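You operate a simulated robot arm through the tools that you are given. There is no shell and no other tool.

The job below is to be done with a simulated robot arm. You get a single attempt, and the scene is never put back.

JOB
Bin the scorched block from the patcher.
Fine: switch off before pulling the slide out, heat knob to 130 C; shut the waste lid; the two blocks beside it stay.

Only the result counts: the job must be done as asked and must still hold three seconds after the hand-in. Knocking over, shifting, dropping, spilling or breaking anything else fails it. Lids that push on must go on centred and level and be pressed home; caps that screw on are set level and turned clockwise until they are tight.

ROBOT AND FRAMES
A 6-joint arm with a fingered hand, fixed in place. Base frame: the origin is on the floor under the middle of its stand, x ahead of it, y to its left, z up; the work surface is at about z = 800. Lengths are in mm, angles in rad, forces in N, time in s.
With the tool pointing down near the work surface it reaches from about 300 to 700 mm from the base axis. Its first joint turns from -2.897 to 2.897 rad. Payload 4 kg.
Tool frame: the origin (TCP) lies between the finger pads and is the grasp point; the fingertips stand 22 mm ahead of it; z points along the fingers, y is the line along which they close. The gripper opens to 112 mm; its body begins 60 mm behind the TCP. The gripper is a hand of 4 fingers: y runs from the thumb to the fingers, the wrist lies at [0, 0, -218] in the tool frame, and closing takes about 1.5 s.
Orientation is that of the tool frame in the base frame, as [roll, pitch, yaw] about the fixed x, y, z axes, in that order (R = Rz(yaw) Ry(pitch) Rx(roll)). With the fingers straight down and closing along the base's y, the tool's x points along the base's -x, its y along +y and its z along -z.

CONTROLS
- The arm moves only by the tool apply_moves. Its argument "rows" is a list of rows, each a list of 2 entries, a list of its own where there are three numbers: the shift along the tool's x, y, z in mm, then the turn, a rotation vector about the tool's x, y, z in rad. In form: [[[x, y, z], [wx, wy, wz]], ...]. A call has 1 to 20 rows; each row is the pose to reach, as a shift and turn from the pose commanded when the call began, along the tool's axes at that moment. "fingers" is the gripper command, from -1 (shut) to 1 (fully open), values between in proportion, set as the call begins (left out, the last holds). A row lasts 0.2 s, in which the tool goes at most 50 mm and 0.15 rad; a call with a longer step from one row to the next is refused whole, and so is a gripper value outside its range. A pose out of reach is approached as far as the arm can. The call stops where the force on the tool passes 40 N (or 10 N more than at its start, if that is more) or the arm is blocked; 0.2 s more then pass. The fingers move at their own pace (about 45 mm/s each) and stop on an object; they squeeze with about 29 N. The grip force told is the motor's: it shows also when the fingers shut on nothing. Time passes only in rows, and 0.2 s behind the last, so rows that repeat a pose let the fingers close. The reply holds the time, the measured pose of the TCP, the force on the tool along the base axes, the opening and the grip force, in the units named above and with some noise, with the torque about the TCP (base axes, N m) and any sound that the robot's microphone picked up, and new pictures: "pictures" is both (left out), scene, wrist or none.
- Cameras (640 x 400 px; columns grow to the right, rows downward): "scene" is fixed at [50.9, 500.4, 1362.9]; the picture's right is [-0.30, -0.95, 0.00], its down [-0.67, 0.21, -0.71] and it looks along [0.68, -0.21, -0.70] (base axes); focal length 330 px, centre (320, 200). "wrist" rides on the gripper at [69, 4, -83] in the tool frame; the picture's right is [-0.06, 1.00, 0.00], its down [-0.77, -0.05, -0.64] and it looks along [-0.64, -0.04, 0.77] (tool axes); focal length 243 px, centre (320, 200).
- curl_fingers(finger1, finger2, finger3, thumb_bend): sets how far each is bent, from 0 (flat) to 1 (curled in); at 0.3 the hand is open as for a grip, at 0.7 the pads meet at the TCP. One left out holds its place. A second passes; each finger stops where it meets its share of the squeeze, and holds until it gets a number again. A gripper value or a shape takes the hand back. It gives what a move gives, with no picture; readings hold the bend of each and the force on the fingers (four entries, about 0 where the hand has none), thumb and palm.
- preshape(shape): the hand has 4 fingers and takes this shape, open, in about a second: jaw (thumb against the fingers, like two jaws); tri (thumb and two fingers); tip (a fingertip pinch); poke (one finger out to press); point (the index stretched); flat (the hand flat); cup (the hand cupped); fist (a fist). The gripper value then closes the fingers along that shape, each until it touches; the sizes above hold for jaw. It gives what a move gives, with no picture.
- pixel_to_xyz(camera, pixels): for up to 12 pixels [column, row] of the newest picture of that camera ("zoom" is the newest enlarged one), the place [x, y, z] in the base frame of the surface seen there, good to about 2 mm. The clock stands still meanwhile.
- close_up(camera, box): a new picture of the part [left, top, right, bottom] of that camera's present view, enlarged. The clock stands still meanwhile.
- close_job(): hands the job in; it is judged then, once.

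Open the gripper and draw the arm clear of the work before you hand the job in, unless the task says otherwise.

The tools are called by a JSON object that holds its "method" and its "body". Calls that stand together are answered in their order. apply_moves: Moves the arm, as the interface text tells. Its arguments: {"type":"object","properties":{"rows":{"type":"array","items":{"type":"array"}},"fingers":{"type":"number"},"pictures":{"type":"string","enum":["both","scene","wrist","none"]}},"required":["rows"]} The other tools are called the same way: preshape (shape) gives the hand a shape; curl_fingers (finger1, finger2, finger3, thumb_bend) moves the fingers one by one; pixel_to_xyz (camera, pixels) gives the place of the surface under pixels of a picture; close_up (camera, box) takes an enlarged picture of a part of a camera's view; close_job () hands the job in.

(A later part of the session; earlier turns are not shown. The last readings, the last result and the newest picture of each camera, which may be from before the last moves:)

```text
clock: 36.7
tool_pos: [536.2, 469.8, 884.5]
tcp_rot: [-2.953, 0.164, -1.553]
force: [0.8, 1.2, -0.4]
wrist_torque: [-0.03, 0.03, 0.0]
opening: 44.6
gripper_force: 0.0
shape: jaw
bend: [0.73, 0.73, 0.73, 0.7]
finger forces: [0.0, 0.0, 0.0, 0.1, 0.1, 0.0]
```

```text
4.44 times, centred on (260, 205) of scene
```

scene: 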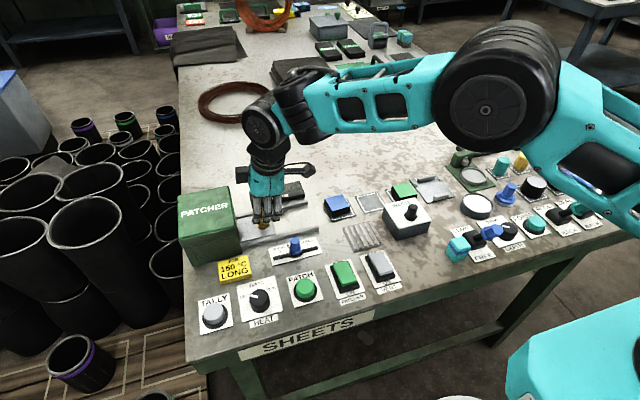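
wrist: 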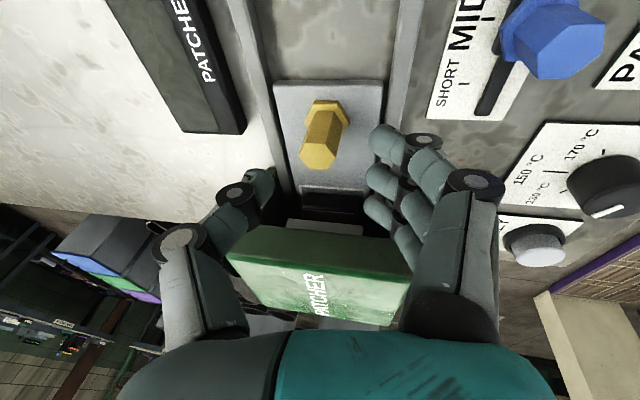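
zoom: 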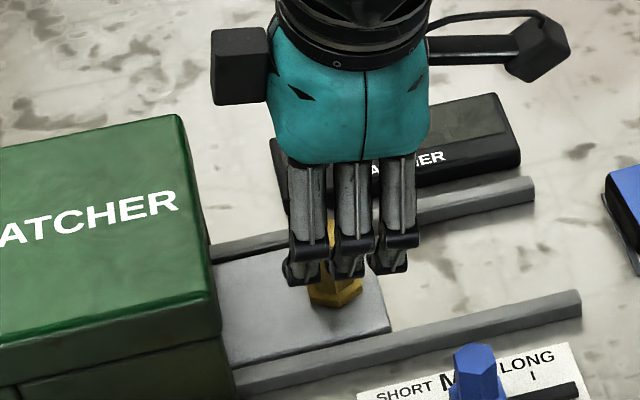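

I'll measure the handle's top and base again from the wrist view to fine-tune the last part of the approach.

{"method": "pixel_to_xyz", "body": {"camera": "wrist", "pixels": [[317, 156], [308, 158], [327, 158], [317, 148], [318, 165], [328, 103], [335, 120], [312, 121], [310, 190], [280, 90], [378, 84]]}}

```text
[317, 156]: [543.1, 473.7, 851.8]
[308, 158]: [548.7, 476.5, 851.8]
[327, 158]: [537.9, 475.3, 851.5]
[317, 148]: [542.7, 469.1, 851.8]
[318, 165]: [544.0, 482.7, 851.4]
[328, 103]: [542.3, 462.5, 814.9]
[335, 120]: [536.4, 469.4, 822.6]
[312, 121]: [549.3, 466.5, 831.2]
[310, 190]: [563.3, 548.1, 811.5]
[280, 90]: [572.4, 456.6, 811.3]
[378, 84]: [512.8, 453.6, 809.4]
```

The handle centre is at (543, 475). I'll go the remaining 37 mm along the tool axis and then close on the stem.

{"method": "apply_moves", "body": {"rows": [[[0.4, 0.3, 15], [0, 0, 0]], [[0.7, 0.6, 28], [0, 0, 0]], [[0.8, 0.7, 36], [0, 0, 0]], [[0.8, 0.7, 36], [0, 0, 0]]]}}

{"method": "close_up", "body": {"camera": "wrist", "box": [200, 60, 440, 220]}}

{"method": "close_up", "body": {"camera": "scene", "box": [200, 160, 320, 250]}}

```text
clock: 37.7
tool_pos: [541.0, 476.0, 848.9]
tcp_rot: [-2.952, 0.163, -1.554]
force: [0.6, 0.4, -0.3]
wrist_torque: [0.03, 0.01, 0.04]
opening: 44.9
gripper_force: 0.0
shape: jaw
bend: [0.73, 0.73, 0.73, 0.7]
finger forces: [0.1, 0.0, 0.1, 0.0, 0.0, 0.0]
```

scene: 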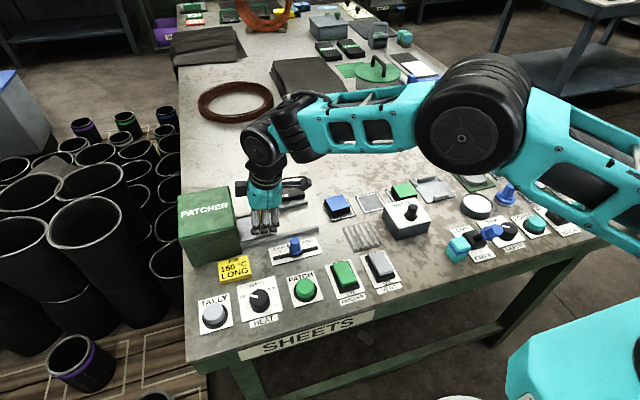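
wrist: 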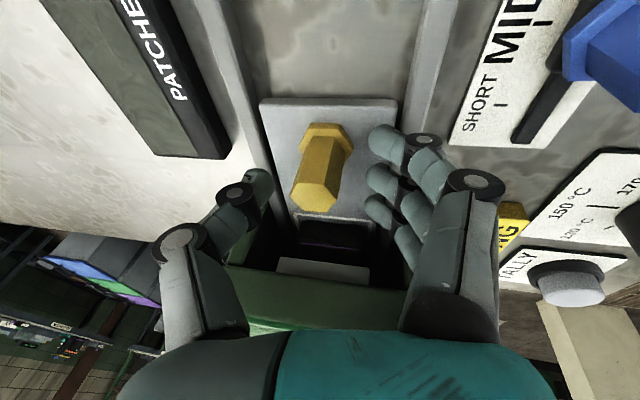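

```text
2.50 times, centred on (320, 140) of wrist
```

zoom: 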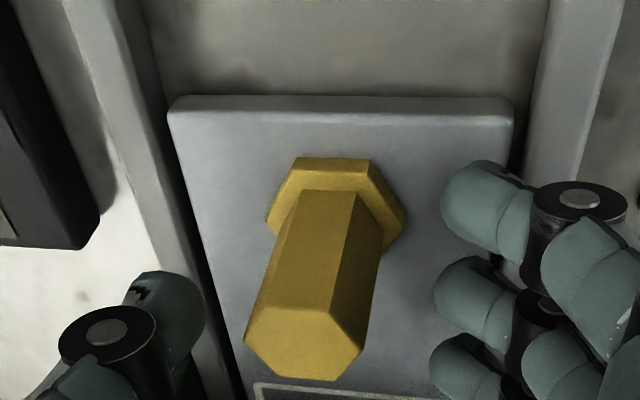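

```text
4.44 times, centred on (260, 205) of scene
```

zoom: 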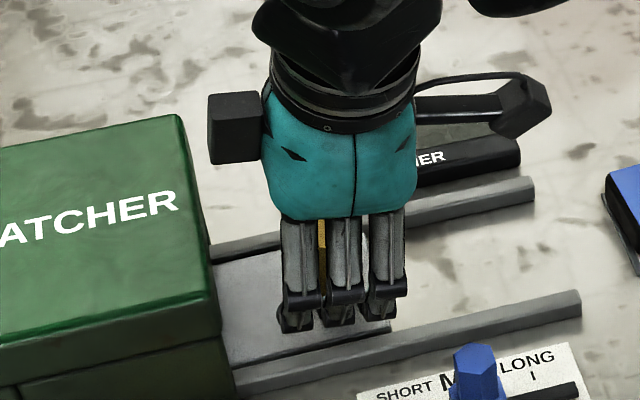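

The stem is centred between the thumb and the middle finger. I'll close on it.

{"method": "apply_moves", "body": {"rows": [[[0, 0, 0], [0, 0, 0]], [[0, 0, 0], [0, 0, 0]], [[0, 0, 0], [0, 0, 0]], [[0, 0, 0], [0, 0, 0]], [[0, 0, 0], [0, 0, 0]]], "fingers": -1}}

{"method": "close_up", "body": {"camera": "wrist", "box": [200, 60, 440, 220]}}

```text
clock: 38.9
tool_pos: [541.8, 476.0, 849.8]
tcp_rot: [-2.951, 0.164, -1.556]
force: [6.1, 1.0, -1.6]
wrist_torque: [-0.12, 0.13, 0.0]
opening: 6.7
gripper_force: 28.8
shape: jaw
bend: [0.68, 0.72, 0.68, 0.7]
finger forces: [14.5, 9.7, 0.0, 0.0, 26.5, 0.1]
```

scene: 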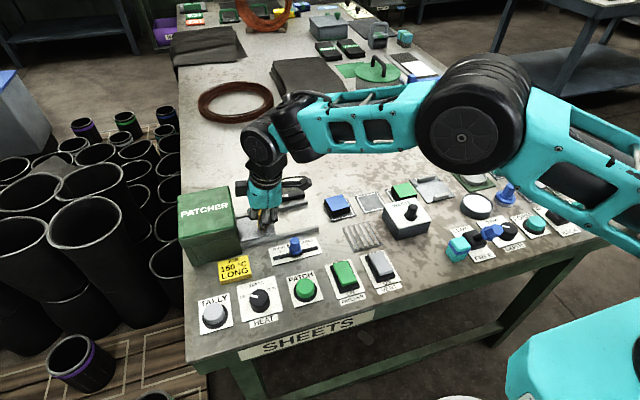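
wrist: 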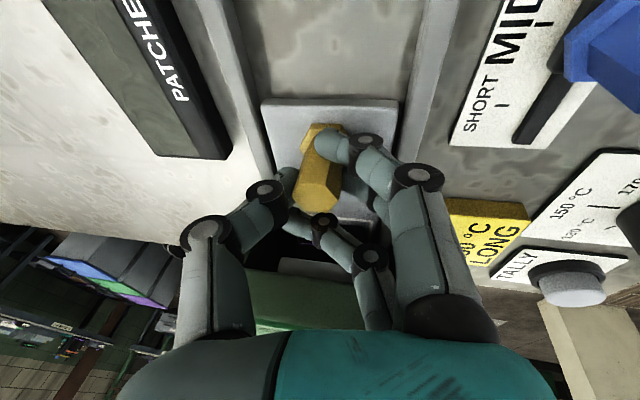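

```text
2.50 times, centred on (320, 140) of wrist
```

zoom: 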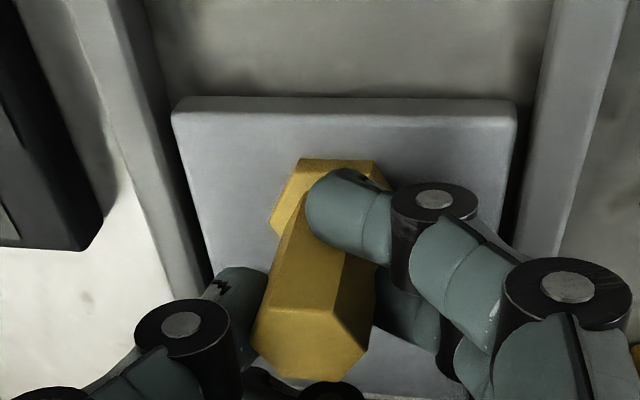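

The stem is gripped, with the ring finger hooked behind it on the box side. I'll pull the slide straight out along −y, 60 mm first.

{"method": "apply_moves", "body": {"rows": [[[9.86, -0.12, -1.64], [0, 0, 0]], [[19.7, -0.25, -3.3], [0, 0, 0]], [[29.6, -0.37, -4.9], [0, 0, 0]], [[39.5, -0.5, -6.6], [0, 0, 0]], [[49.3, -0.62, -8.2], [0, 0, 0]], [[59.2, -0.74, -9.8], [0, 0, 0]]]}}

{"method": "close_up", "body": {"camera": "scene", "box": [180, 150, 340, 270]}}

```text
clock: 40.3
tool_pos: [543.0, 415.3, 848.4]
tcp_rot: [-2.952, 0.163, -1.555]
force: [13.3, 0.5, -6.9]
wrist_torque: [-0.08, 0.0, 0.04]
opening: 6.1
gripper_force: 28.6
shape: jaw
bend: [0.67, 0.72, 0.68, 0.7]
finger forces: [14.9, 9.1, 0.0, 0.1, 30.7, 0.1]
```

scene: 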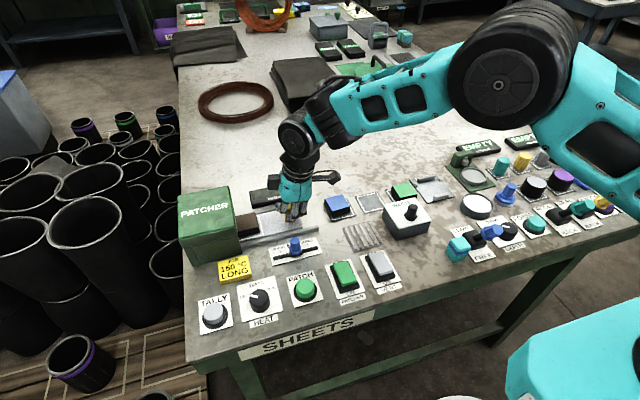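
wrist: 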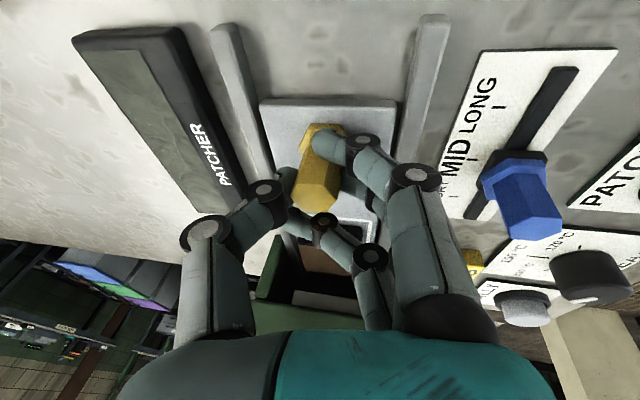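

```text
3.33 times, centred on (260, 210) of scene
```

zoom: 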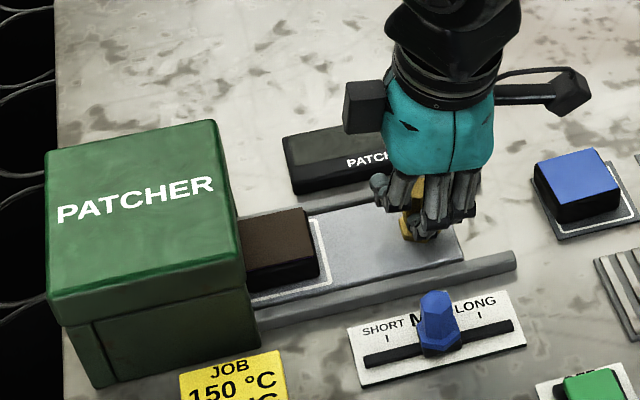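

The brown scorched block is coming out on the slide. I'll pull another 30 mm toward the end of the rails.

{"method": "apply_moves", "body": {"rows": [[[7.4, -0.1, -1.2], [0, 0, 0]], [[14.8, -0.2, -2.5], [0, 0, 0]], [[22.2, -0.3, -3.7], [0, 0, 0]], [[29.6, -0.37, -4.9], [0, 0, 0]], [[29.6, -0.37, -4.9], [0, 0, 0]]]}}

{"method": "close_up", "body": {"camera": "scene", "box": [180, 150, 340, 270]}}

```text
clock: 41.5
tool_pos: [541.5, 384.3, 848.7]
tcp_rot: [-2.951, 0.164, -1.555]
force: [10.2, -1.1, 2.7]
wrist_torque: [-0.2, 0.03, 0.0]
opening: 6.1
gripper_force: 28.7
shape: jaw
bend: [0.67, 0.72, 0.68, 0.7]
finger forces: [17.1, 9.5, 0.1, 0.1, 31.5, 0.1]
```

scene: 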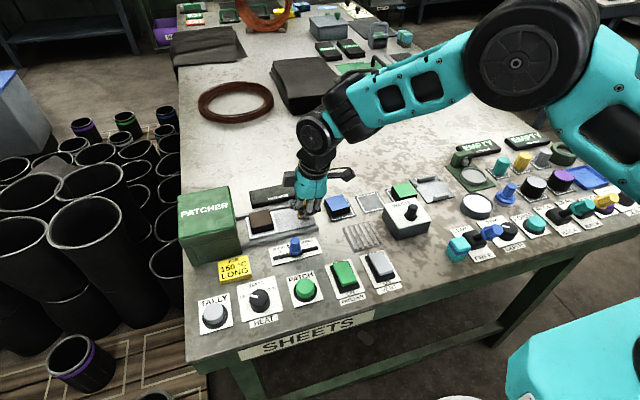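
wrist: 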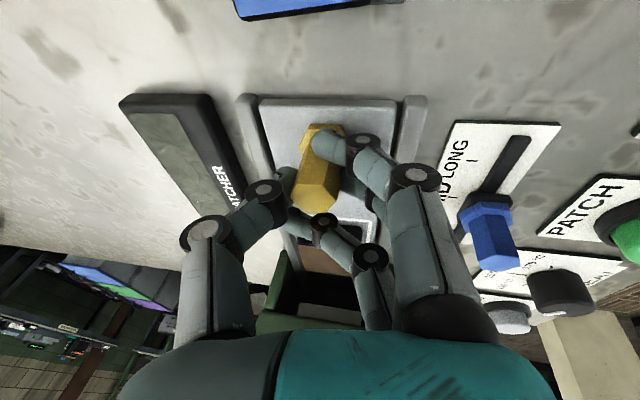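

```text
3.33 times, centred on (260, 210) of scene
```

zoom: 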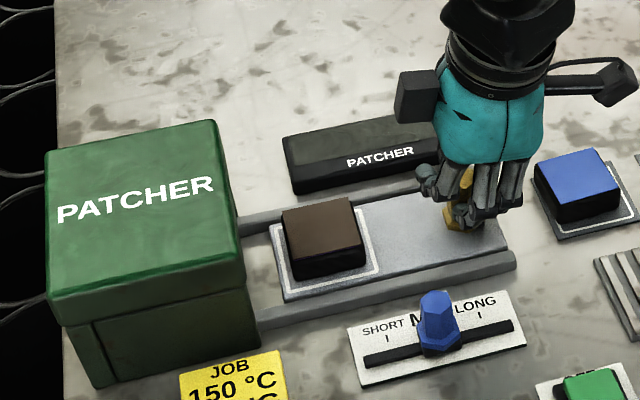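

The slide is fully out and the block sits clear of the box. I'll release the handle and back off along the tool axis.

{"method": "apply_moves", "body": {"rows": [[[0, 0, 0], [0, 0, 0]], [[0, 0, 0], [0, 0, 0]], [[0, 0, 0], [0, 0, 0]], [[0, 0, 0], [0, 0, 0]], [[0, 0, -15], [0, 0, 0]], [[0, 0, -45], [0, 0, 0]], [[0, 0, -85], [0, 0, 0]], [[0, 0, -120], [0, 0, 0]], [[0, 0, -120], [0, 0, 0]]], "fingers": -0.214}}

{"method": "close_up", "body": {"camera": "scene", "box": [180, 150, 340, 270]}}

{"method": "close_up", "body": {"camera": "wrist", "box": [200, 60, 440, 220]}}

```text
clock: 43.5
tool_pos: [515.7, 367.2, 962.5]
tcp_rot: [-2.954, 0.162, -1.551]
force: [0.2, 0.3, 0.2]
wrist_torque: [0.02, 0.04, 0.0]
opening: 43.4
gripper_force: 0.0
shape: jaw
bend: [0.73, 0.73, 0.73, 0.7]
finger forces: [0.1, 0.0, 0.0, 0.0, 0.0, 0.0]
```

scene: 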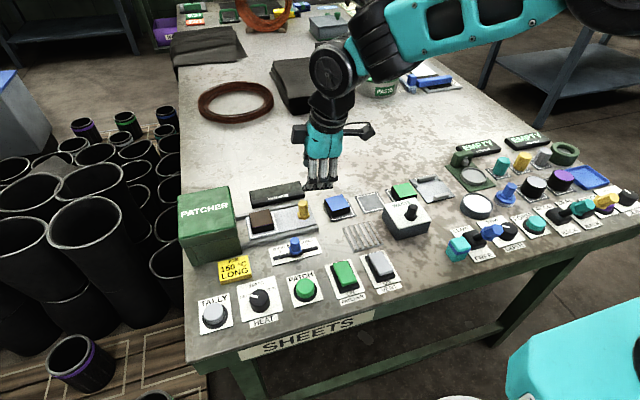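
wrist: 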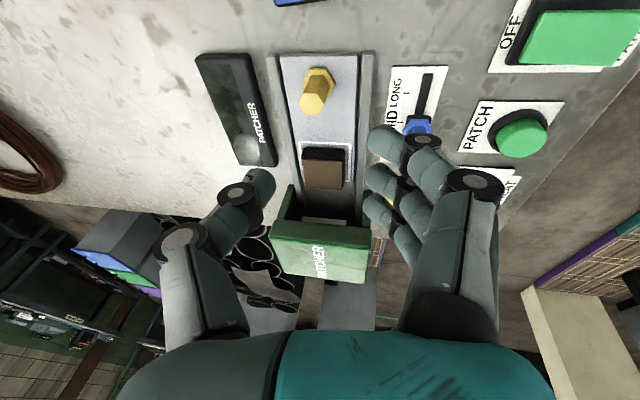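

```text
3.33 times, centred on (260, 210) of scene
```

zoom: 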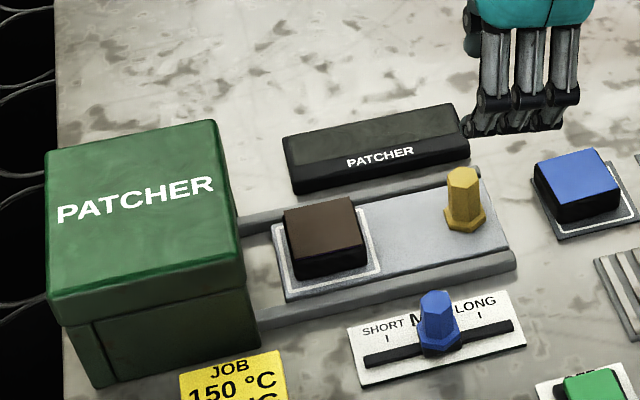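

```text
2.50 times, centred on (320, 140) of wrist
```

zoom: 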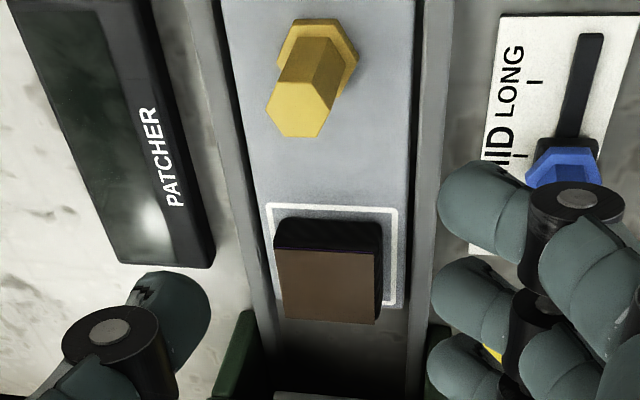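

The slide and block are clear. I'll measure the block now and then the waste bin and its lid knob.

{"method": "pixel_to_xyz", "body": {"camera": "zoom", "pixels": [[279, 255], [372, 257], [377, 320], [288, 316], [328, 285], [278, 225], [380, 225], [270, 208], [395, 208], [305, 110], [325, 235]]}}

{"method": "close_up", "body": {"camera": "scene", "box": [365, 185, 445, 245]}}

{"method": "pixel_to_xyz", "body": {"camera": "scene", "pixels": [[411, 206], [384, 205], [413, 200], [430, 219], [400, 227], [388, 217], [402, 238], [429, 228], [407, 218], [415, 218]]}}

```text
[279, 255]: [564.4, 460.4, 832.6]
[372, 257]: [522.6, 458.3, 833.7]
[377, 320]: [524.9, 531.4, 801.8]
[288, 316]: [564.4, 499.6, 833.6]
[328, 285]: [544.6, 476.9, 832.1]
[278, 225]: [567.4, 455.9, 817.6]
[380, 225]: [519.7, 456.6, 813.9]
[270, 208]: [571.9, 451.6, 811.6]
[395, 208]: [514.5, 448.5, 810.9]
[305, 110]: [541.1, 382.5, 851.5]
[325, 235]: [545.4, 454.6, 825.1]
```

```text
6.67 times, centred on (405, 215) of scene
```

zoom: 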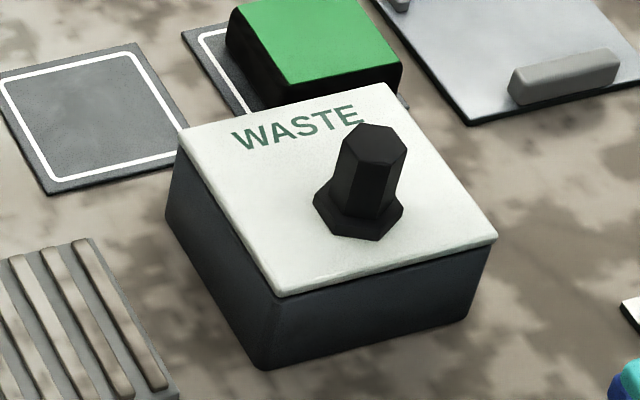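

```text
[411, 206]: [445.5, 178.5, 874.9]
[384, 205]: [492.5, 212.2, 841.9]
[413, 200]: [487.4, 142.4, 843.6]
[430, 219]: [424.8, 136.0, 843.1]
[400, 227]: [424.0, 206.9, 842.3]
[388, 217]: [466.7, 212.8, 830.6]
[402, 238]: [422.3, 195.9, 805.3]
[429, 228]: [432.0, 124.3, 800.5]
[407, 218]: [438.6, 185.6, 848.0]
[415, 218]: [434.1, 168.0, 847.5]
```

The block's top is at z≈833, spanning x 522–567 and y 458–500. The waste lid's top is at z≈843 and its knob looks offset toward the front, so I'll bring the wrist camera around to the side to see whether it's hinged.

{"method": "apply_moves", "body": {"rows": [[[44.3, 10.1, -3.8], [-0.05, 0.04, 0]], [[88.6, 20.2, -7.6], [-0.1, 0.08, 0]], [[132.8, 30.3, -11.4], [-0.15, 0.12, 0]], [[177, 40.3, -15.3], [-0.188, 0.164, 0]], [[221.3, 50.4, -19], [-0.188, 0.164, 0]], [[265.6, 60.5, -22.9], [-0.188, 0.164, 0]], [[265.6, 60.5, -22.9], [-0.188, 0.164, 0]]], "fingers": 1}}

{"method": "close_up", "body": {"camera": "wrist", "box": [200, 90, 440, 240]}}

```text
clock: 45.1
tool_pos: [457.5, 104.4, 932.8]
tcp_rot: [-3.141, -0.001, -1.569]
force: [0.3, 0.3, -0.7]
wrist_torque: [-0.02, -0.03, 0.0]
opening: 111.9
gripper_force: 0.0
shape: jaw
bend: [0.3, 0.3, 0.3, 0.3]
finger forces: [0.0, 0.0, 0.1, 0.1, 0.0, 0.1]
```

scene: 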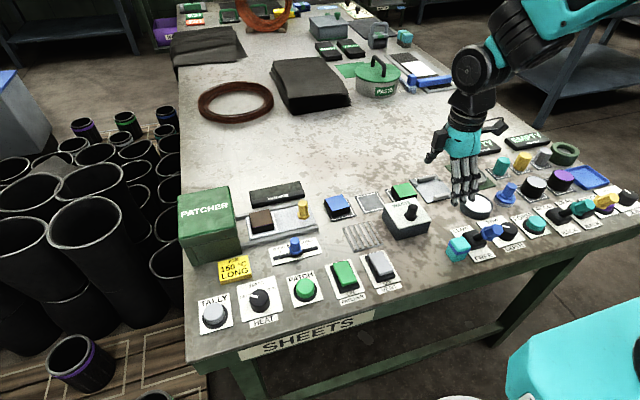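
wrist: 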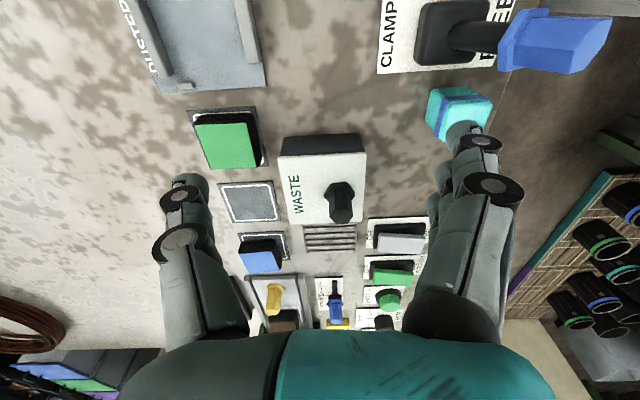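

```text
2.67 times, centred on (320, 165) of wrist
```

zoom: 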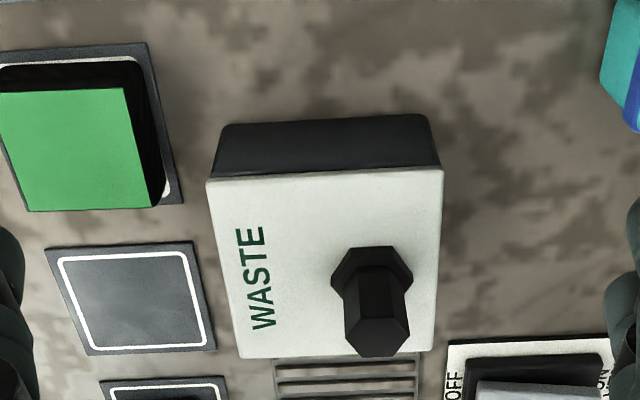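

The knob sits about 15 mm toward the front (−x) of the lid centre, which suggests a rear hinge. I'll measure the knob and lid edges here.

{"method": "pixel_to_xyz", "body": {"camera": "zoom", "pixels": [[378, 335], [358, 335], [400, 335], [378, 315], [378, 352], [372, 255], [208, 182], [442, 172], [435, 355], [242, 357], [325, 200], [325, 140]]}}

```text
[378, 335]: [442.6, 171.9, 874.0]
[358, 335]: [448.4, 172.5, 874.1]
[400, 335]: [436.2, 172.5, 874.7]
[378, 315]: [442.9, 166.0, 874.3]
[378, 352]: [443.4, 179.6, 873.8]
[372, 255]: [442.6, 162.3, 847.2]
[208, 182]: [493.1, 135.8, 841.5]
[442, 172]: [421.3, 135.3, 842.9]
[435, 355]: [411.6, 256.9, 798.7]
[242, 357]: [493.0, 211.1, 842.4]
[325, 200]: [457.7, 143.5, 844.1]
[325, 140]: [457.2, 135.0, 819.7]
```

The lid spans x 420–495 and y 134–212, with the knob at (443, 173) and its top at z 874. I'll turn the hand so it closes along y and hover over the knob with a 44 mm opening.

{"method": "apply_moves", "body": {"rows": [[[-6, 1.2, -8], [0, 0, 0.131]], [[-12, 2.4, -8], [0, 0, 0.262]], [[-18, 3.7, -8], [0, 0, 0.393]], [[-24, 5, -8], [0, 0, 0.524]], [[-30, 6, -8], [0, 0, 0.655]], [[-36, 7.4, -8], [0, 0, 0.786]], [[-42, 8.6, -8], [0, 0, 0.917]], [[-48, 10, -8], [0, 0, 1.048]], [[-54, 11, -8], [0, 0, 1.179]], [[-60, 12.5, -8], [0, 0, 1.31]], [[-65, 13.7, -8], [0, 0, 1.441]], [[-69.5, 14.7, -8], [0, 0, 1.571]], [[-69.5, 14.7, -8], [0, 0, 1.571]]], "fingers": -0.214}}

{"method": "close_up", "body": {"camera": "wrist", "box": [200, 90, 440, 240]}}

```text
clock: 47.9
tool_pos: [445.5, 170.7, 938.8]
tcp_rot: [-3.142, 0.0, -3.142]
force: [-0.2, 1.0, 0.0]
wrist_torque: [-0.03, 0.02, 0.0]
opening: 44.5
gripper_force: 0.0
shape: jaw
bend: [0.73, 0.73, 0.73, 0.7]
finger forces: [0.0, 0.0, 0.0, 0.1, 0.0, 0.1]
```

scene: 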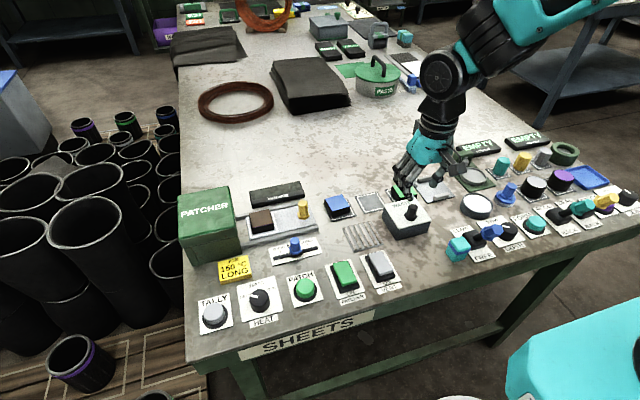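
wrist: 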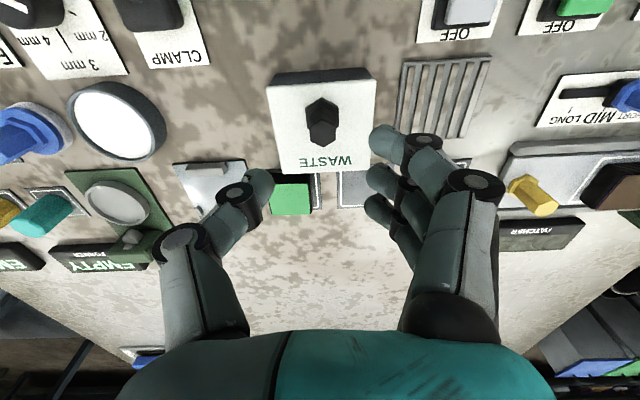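

```text
2.67 times, centred on (320, 165) of wrist
```

zoom: 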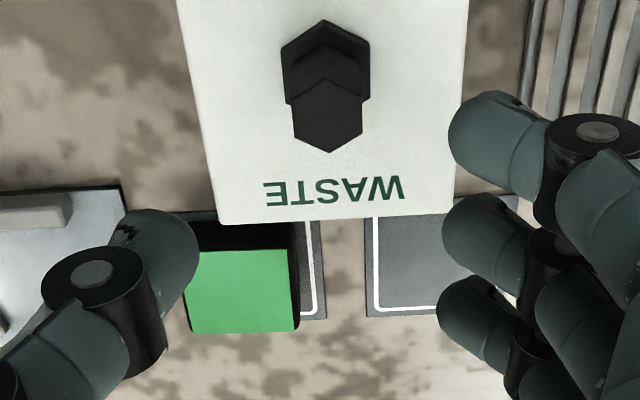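

The knob is visible at zoom (327,120). I'll refine its position from this view before descending.

{"method": "pixel_to_xyz", "body": {"camera": "zoom", "pixels": [[327, 125], [297, 125], [357, 125], [327, 148], [327, 105], [326, 25], [195, 215], [455, 210], [320, 215]]}}

```text
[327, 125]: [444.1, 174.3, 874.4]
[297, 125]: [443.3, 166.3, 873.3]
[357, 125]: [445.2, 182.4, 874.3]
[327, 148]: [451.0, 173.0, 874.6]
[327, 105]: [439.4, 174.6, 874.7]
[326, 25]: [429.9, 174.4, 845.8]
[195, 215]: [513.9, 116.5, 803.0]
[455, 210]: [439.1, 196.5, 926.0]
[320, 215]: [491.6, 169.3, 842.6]
```

The knob centre is about (444.5, 174). I'll descend 65 mm so that the tips straddle the stem at z≈852, then close gently.

{"method": "apply_moves", "body": {"rows": [[[-0.5, 1, 25], [0, 0, 0]], [[-0.5, 1, 45], [0, 0, 0]], [[-0.5, 1, 58], [0, 0, 0]], [[-0.5, 1, 64], [0, 0, 0]], [[-0.5, 1, 64], [0, 0, 0]]]}}

{"method": "apply_moves", "body": {"rows": [[[0, 0, 0], [0, 0, 0]], [[0, 0, 0], [0, 0, 0]], [[0, 0, 0], [0, 0, 0]], [[0, 0, 0], [0, 0, 0]], [[0, 0, 0], [0, 0, 0]]], "fingers": -1}}

{"method": "close_up", "body": {"camera": "wrist", "box": [200, 90, 440, 240]}}

{"method": "close_up", "body": {"camera": "scene", "box": [345, 145, 465, 245]}}

```text
clock: 49.1
tool_pos: [444.6, 171.3, 876.0]
tcp_rot: [-3.141, -0.001, -3.14]
force: [-0.5, 0.1, -0.7]
wrist_torque: [0.01, -0.02, -0.02]
opening: 44.9
gripper_force: 0.0
shape: jaw
bend: [0.73, 0.73, 0.73, 0.7]
finger forces: [0.0, 0.1, 0.0, 0.1, 0.0, 0.1]
```

scene: 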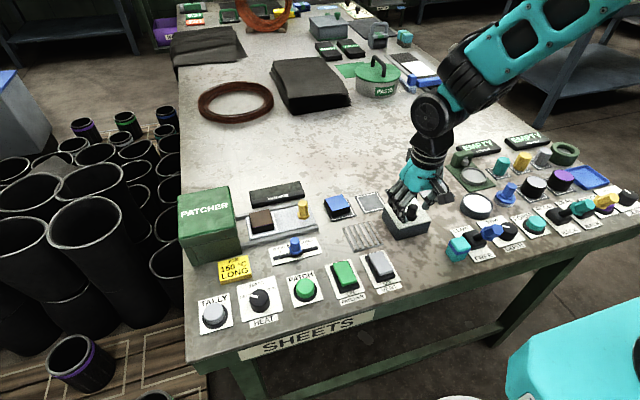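
wrist: 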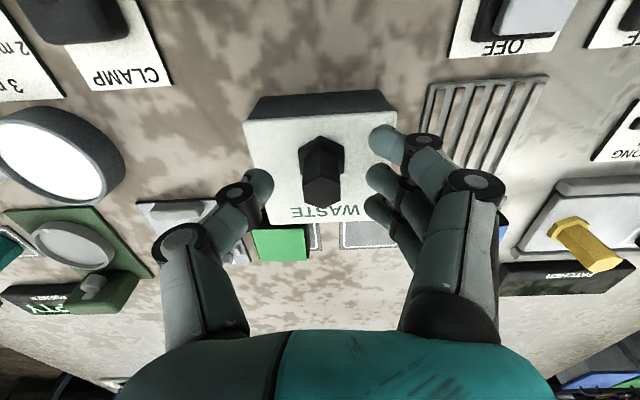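

```text
clock: 50.3
tool_pos: [446.5, 170.4, 876.6]
tcp_rot: [-3.139, -0.002, 3.14]
force: [1.1, -15.6, -1.6]
wrist_torque: [-0.12, 0.01, 0.03]
opening: 2.6
gripper_force: 28.3
shape: jaw
bend: [0.68, 0.72, 0.68, 0.7]
finger forces: [0.1, 9.3, 0.0, 0.0, 23.7, 0.0]
```

scene: 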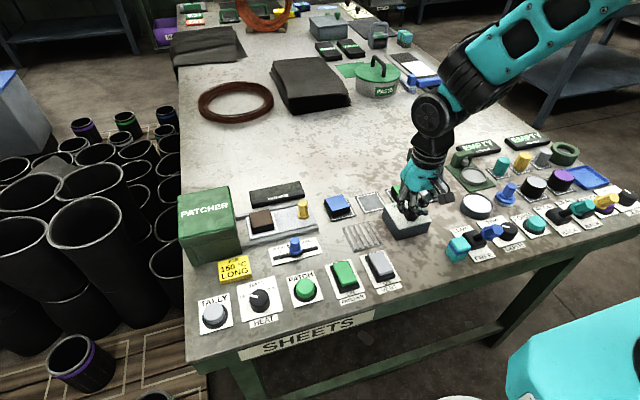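
wrist: 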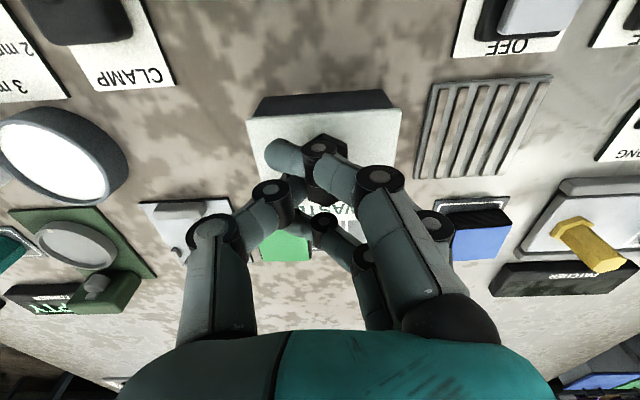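

```text
2.67 times, centred on (320, 165) of wrist
```

zoom: 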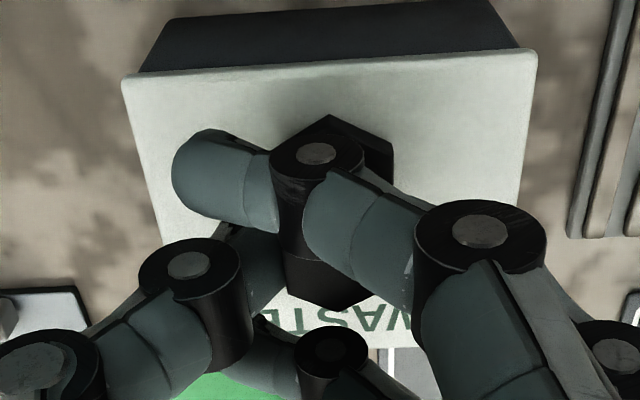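

```text
4.00 times, centred on (405, 195) of scene
```

zoom: 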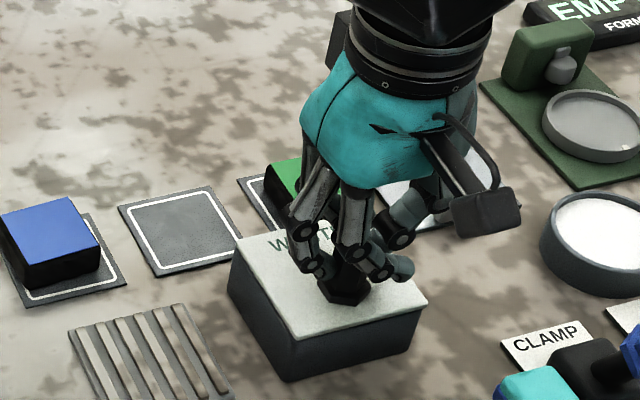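

The knob is held. I'll make a small test lift of 5 mm to learn how the lid moves.

{"method": "apply_moves", "body": {"rows": [[[0, 0, -2], [0, 0, 0]], [[0, 0, -4], [0, 0, 0]], [[0, 0, -6], [0, 0, 0]], [[0, 0, -6], [0, 0, 0]]]}}

{"method": "close_up", "body": {"camera": "wrist", "box": [200, 90, 440, 240]}}

{"method": "close_up", "body": {"camera": "scene", "box": [345, 145, 465, 245]}}

```text
clock: 51.3
tool_pos: [445.7, 171.9, 881.9]
tcp_rot: [3.14, 0.0, -3.14]
force: [0.3, -13.1, -15.8]
wrist_torque: [-0.13, -0.06, -0.01]
opening: 1.3
gripper_force: 29.1
shape: jaw
bend: [0.68, 0.72, 0.68, 0.7]
finger forces: [0.1, 7.2, 0.0, 0.0, 19.2, 0.1]
```

scene: 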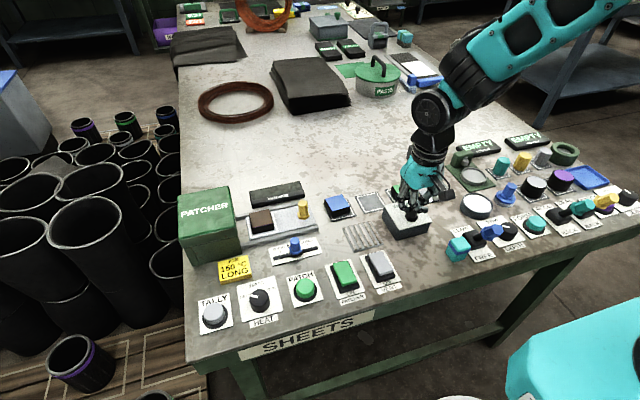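
wrist: 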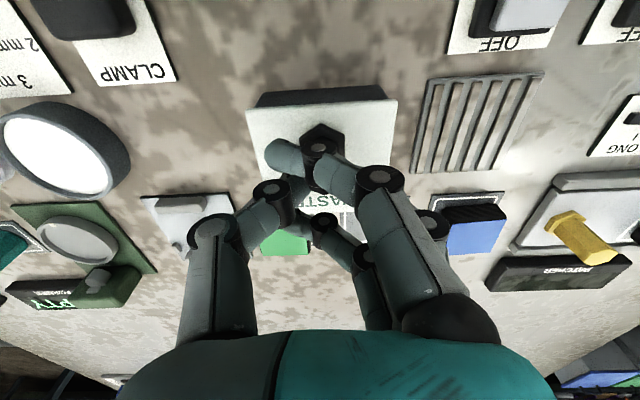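

```text
2.67 times, centred on (320, 165) of wrist
```

zoom: 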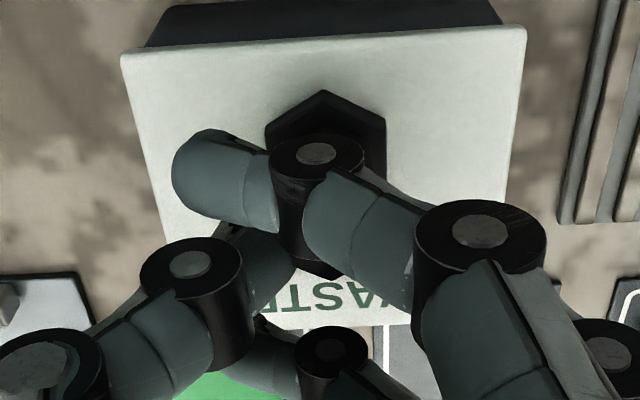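

```text
4.00 times, centred on (405, 195) of scene
```

zoom: 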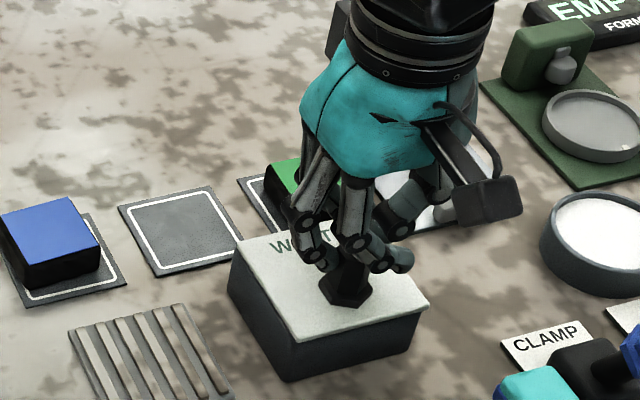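

The fingers slid up the stem at 16 N while the lid stayed put, so a firmer grip is needed. I'll go back down, open, and switch to the two-point "tip" pinch, which gave 26 N per side.

{"method": "apply_moves", "body": {"rows": [[[0, 0, 3], [0, 0, 0]], [[0, 0, 6], [0, 0, 0]], [[0, 0, 6], [0, 0, 0]], [[0, 0, 6], [0, 0, 0]]], "fingers": -0.214, "pictures": "none"}}

{"method": "preshape", "body": {"shape": "tip"}}

{"method": "apply_moves", "body": {"rows": [[[0, 0, 0], [0, 0, 0]], [[0, 0, 0], [0, 0, 0]]], "fingers": -0.214}}

{"method": "close_up", "body": {"camera": "wrist", "box": [200, 90, 440, 240]}}

```text
clock: 52.3
tool_pos: [444.3, 171.0, 875.2]
tcp_rot: [-3.141, 0.0, -3.139]
force: [-1.0, -0.2, 0.0]
wrist_torque: [-0.02, 0.0, 0.01]
opening: 43.3
gripper_force: 0.1
shape: jaw
bend: [0.73, 0.73, 0.73, 0.7]
finger forces: [0.0, 0.0, 0.1, 0.1, 0.1, 0.0]
```

```text
clock: 53.2
tool_pos: [445.6, 171.0, 874.6]
tcp_rot: [3.141, 0.0, -3.14]
force: [0.1, -0.6, -0.1]
wrist_torque: [-0.01, 0.01, 0.0]
opening: 111.9
gripper_force: 0.0
shape: tip
bend: [0.03, 0.3, 0.03, 0.3]
finger forces: [0.0, 0.1, 0.0, 0.1, 0.0, 0.0]
```

```text
clock: 53.8
tool_pos: [446.2, 170.5, 876.0]
tcp_rot: [-3.14, -0.002, -3.141]
force: [-0.3, -0.2, 0.4]
wrist_torque: [0.02, 0.01, -0.04]
opening: 60.1
gripper_force: 0.0
shape: tip
bend: [0.03, 0.72, 0.03, 0.7]
finger forces: [0.0, 0.0, 0.1, 0.0, 0.0, 0.1]
```

scene: 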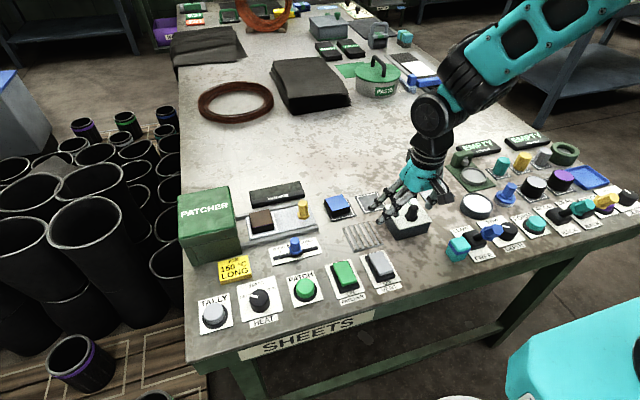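
wrist: 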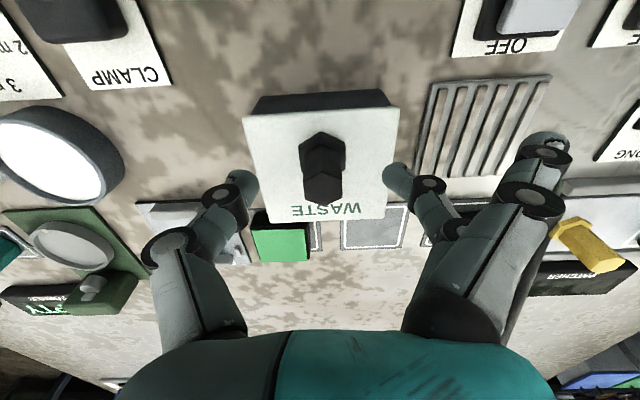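

```text
2.67 times, centred on (320, 165) of wrist
```

zoom: 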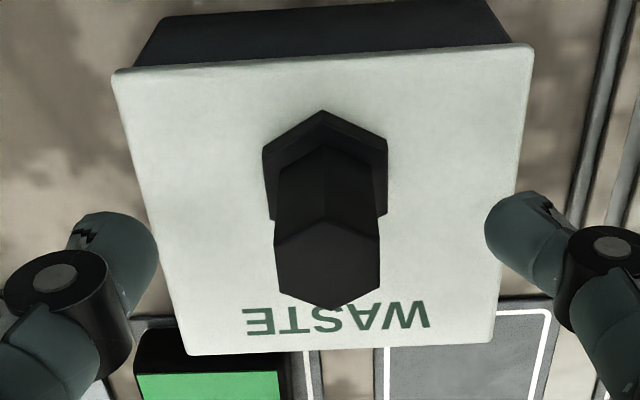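

The pinch fingers straddle the knob. I'll lower 2 mm, centre by +2.5 mm in y, and close.

{"method": "apply_moves", "body": {"rows": [[[0, 2.5, 2], [0, 0, 0]], [[0, 2.5, 2], [0, 0, 0]], [[0, 2.5, 2], [0, 0, 0]], [[0, 2.5, 2], [0, 0, 0]], [[0, 2.5, 2], [0, 0, 0]], [[0, 2.5, 2], [0, 0, 0]]], "fingers": -1}}

{"method": "close_up", "body": {"camera": "wrist", "box": [200, 90, 440, 240]}}

```text
clock: 55.2
tool_pos: [445.2, 174.3, 873.6]
tcp_rot: [3.14, 0.0, -3.14]
force: [0.1, 0.0, -4.8]
wrist_torque: [0.05, -0.01, -0.02]
opening: 12.4
gripper_force: 29.2
shape: tip
bend: [0.29, 0.72, 0.29, 0.7]
finger forces: [0.0, 24.0, 0.0, 0.1, 23.2, 0.0]
```

scene: 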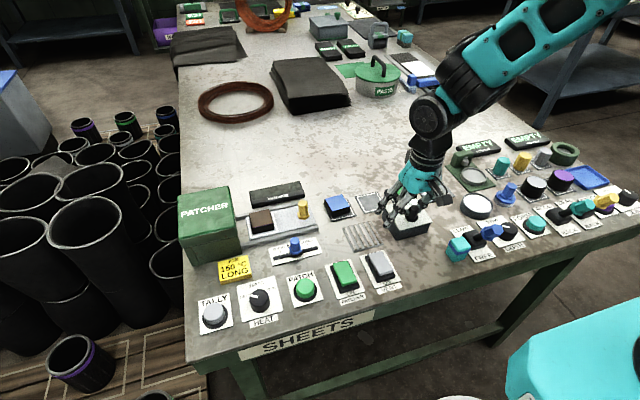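
wrist: 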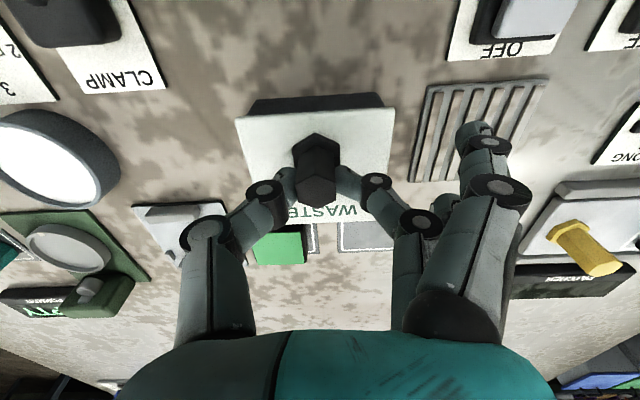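

```text
2.67 times, centred on (320, 165) of wrist
```

zoom: 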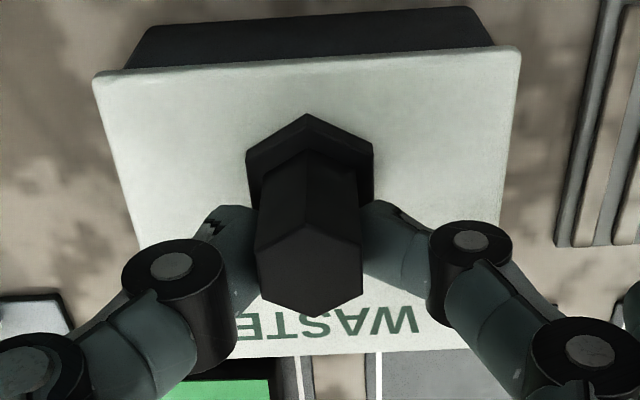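

The pinch is balanced at 24 N per side. I'll test-lift along the arc a rear hinge would give (mostly up, slightly back), 5 mm.

{"method": "apply_moves", "body": {"rows": [[[-0.5, 0, -1.2], [0, 0, 0]], [[-1, 0, -2.5], [0, 0, 0]], [[-1.5, 0, -3.8], [0, 0, 0]], [[-2, 0, -5], [0, 0, 0]], [[-2, 0, -5], [0, 0, 0]]]}}

{"method": "close_up", "body": {"camera": "wrist", "box": [200, 90, 440, 240]}}

{"method": "close_up", "body": {"camera": "scene", "box": [345, 145, 465, 245]}}

```text
clock: 56.4
tool_pos: [446.6, 175.1, 878.4]
tcp_rot: [3.141, 0.0, -3.139]
force: [0.4, 0.7, -24.2]
wrist_torque: [0.04, -0.06, 0.01]
opening: 8.6
gripper_force: 29.1
shape: tip
bend: [0.3, 0.71, 0.3, 0.7]
finger forces: [0.0, 20.4, 0.0, 0.1, 20.3, 0.0]
```

scene: 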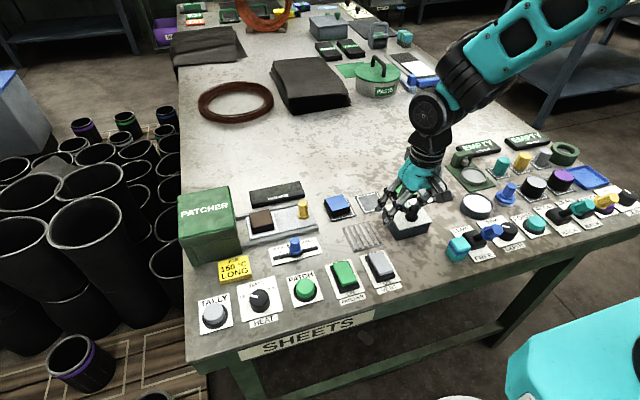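
wrist: 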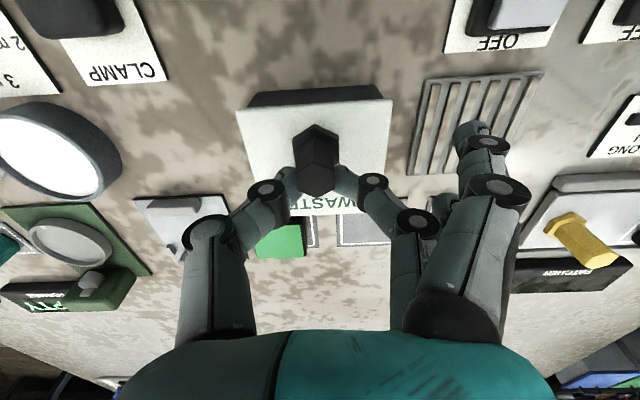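

```text
2.67 times, centred on (320, 165) of wrist
```

zoom: 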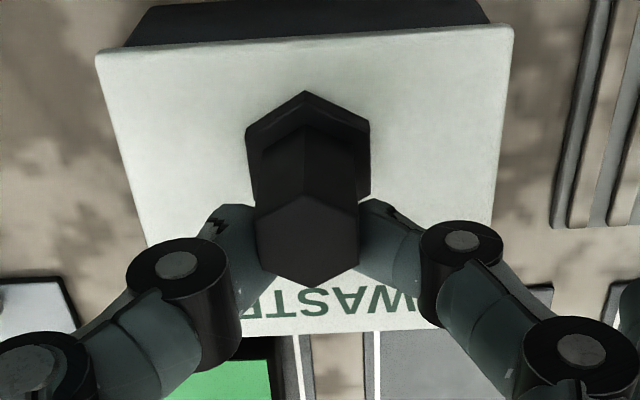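

```text
4.00 times, centred on (405, 195) of scene
```

zoom: 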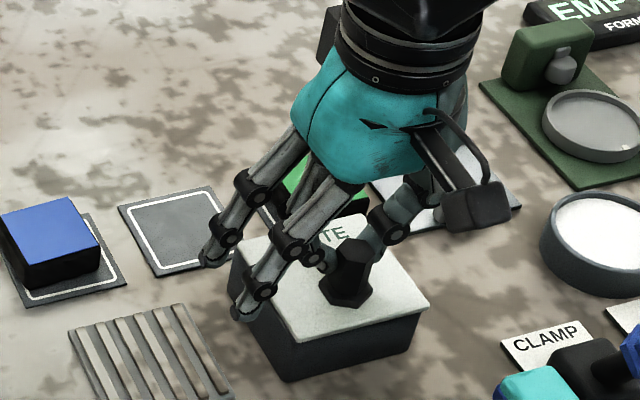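

Again 24 N upward only made the fingers slip, so this lid doesn't lift. I'll go back down, re-pinch, and test whether it slides, first 4 mm toward +x.

{"method": "apply_moves", "body": {"rows": [[[0, 0, 3], [0, 0, 0]], [[2, 0, 5], [0, 0, 0]], [[2, 0, 5], [0, 0, 0]], [[0.5, 0, 5], [0, 0, 0]], [[-1, 0, 5], [0, 0, 0]], [[-2, 0, 5], [0, 0, 0]], [[-2, 0, 5], [0, 0, 0]]]}}

{"method": "close_up", "body": {"camera": "wrist", "box": [200, 90, 440, 240]}}

```text
clock: 58.0
tool_pos: [448.5, 173.5, 873.9]
tcp_rot: [-3.141, 0.001, -3.14]
force: [0.7, 1.2, 18.9]
wrist_torque: [-0.01, 0.05, 0.01]
opening: 11.4
gripper_force: 28.7
shape: tip
bend: [0.3, 0.72, 0.3, 0.71]
finger forces: [0.0, 29.7, 0.1, 0.0, 28.4, 0.0]
```

scene: 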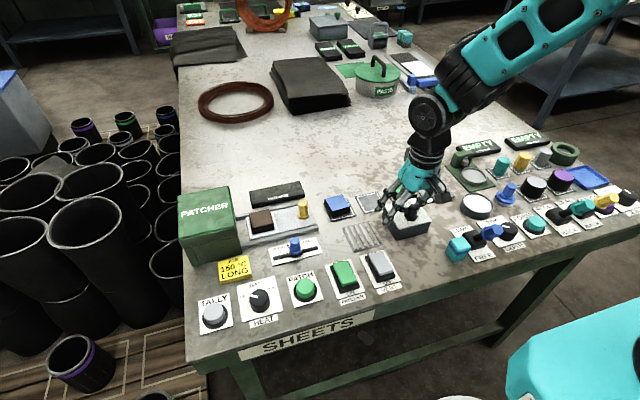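
wrist: 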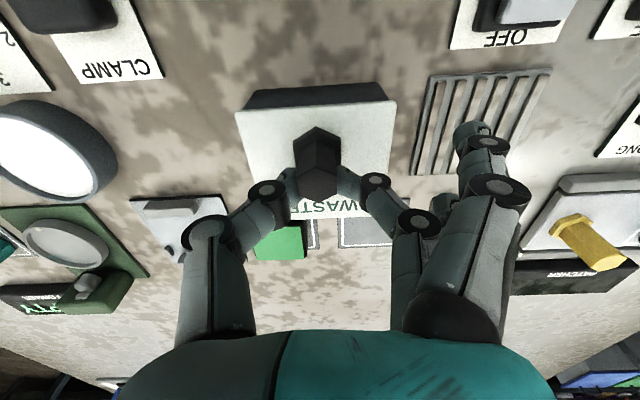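

```text
2.67 times, centred on (320, 165) of wrist
```

zoom: 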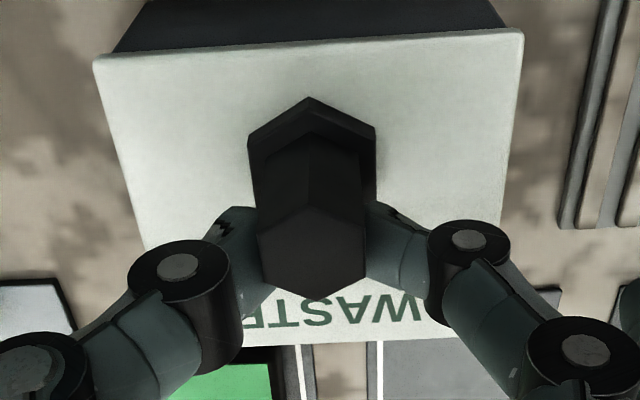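

The sideways force is only ~0.7 N after moving 4 mm in +x, so I'll check whether the lid moved by measuring its edges against the bin body.

{"method": "pixel_to_xyz", "body": {"camera": "zoom", "pixels": [[100, 66], [300, 50], [515, 36], [300, 110], [312, 280], [150, 340], [440, 340], [300, 30]]}}

{"method": "close_up", "body": {"camera": "scene", "box": [365, 185, 445, 245]}}

```text
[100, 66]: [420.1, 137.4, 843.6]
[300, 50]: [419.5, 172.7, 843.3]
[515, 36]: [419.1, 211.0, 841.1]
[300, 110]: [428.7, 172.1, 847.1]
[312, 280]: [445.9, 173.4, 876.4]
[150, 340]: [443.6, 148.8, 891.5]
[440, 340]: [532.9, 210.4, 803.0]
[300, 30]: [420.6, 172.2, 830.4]
```

```text
6.67 times, centred on (405, 215) of scene
```

zoom: 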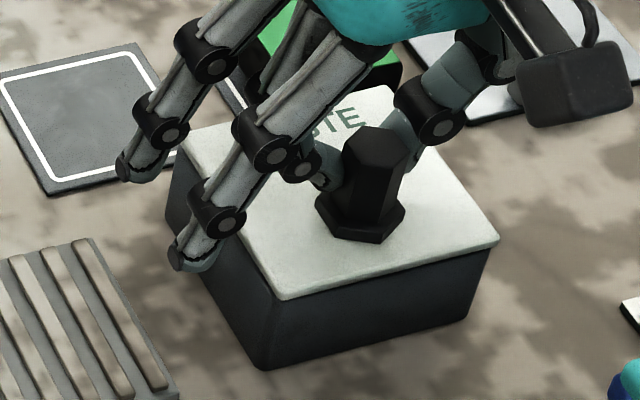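

The lid's front edge is still at x≈420, so the pinch only slipped. I'll test the y direction, where the finger pads push squarely, with a 2 mm shift each way while reading the force.

{"method": "apply_moves", "body": {"rows": [[[4, 0, 0], [0, 0, 0]], [[4, 0, 0], [0, 0, 0]]], "pictures": "none"}}

{"method": "apply_moves", "body": {"rows": [[[0, 1, 0], [0, 0, 0]], [[0, 2, 0], [0, 0, 0]], [[0, 2, 0], [0, 0, 0]]], "pictures": "none"}}

{"method": "apply_moves", "body": {"rows": [[[0, -1.5, 0], [0, 0, 0]], [[0, -3, 0], [0, 0, 0]], [[0, -4, 0], [0, 0, 0]], [[0, -4, 0], [0, 0, 0]]], "pictures": "none"}}

```text
clock: 58.6
tool_pos: [443.8, 174.0, 874.3]
tcp_rot: [-3.141, 0.002, -3.138]
force: [-0.3, 1.8, 20.5]
wrist_torque: [0.1, 0.01, 0.0]
opening: 12.0
gripper_force: 29.6
shape: tip
bend: [0.3, 0.72, 0.3, 0.72]
finger forces: [0.0, 30.3, 0.0, 0.1, 28.2, 0.0]
```

```text
clock: 59.4
tool_pos: [444.6, 174.7, 873.4]
tcp_rot: [-3.14, 0.0, -3.141]
force: [-0.2, -7.9, 15.8]
wrist_torque: [-0.19, 0.02, 0.04]
opening: 12.9
gripper_force: 28.8
shape: tip
bend: [0.3, 0.73, 0.3, 0.72]
finger forces: [0.0, 23.9, 0.1, 0.0, 31.7, 0.1]
```

```text
clock: 60.4
tool_pos: [444.3, 171.9, 873.3]
tcp_rot: [3.14, 0.002, -3.14]
force: [0.1, 8.5, 11.9]
wrist_torque: [0.19, 0.05, -0.01]
opening: 12.8
gripper_force: 29.4
shape: tip
bend: [0.3, 0.73, 0.3, 0.72]
finger forces: [0.1, 31.1, 0.0, 0.0, 22.7, 0.0]
```

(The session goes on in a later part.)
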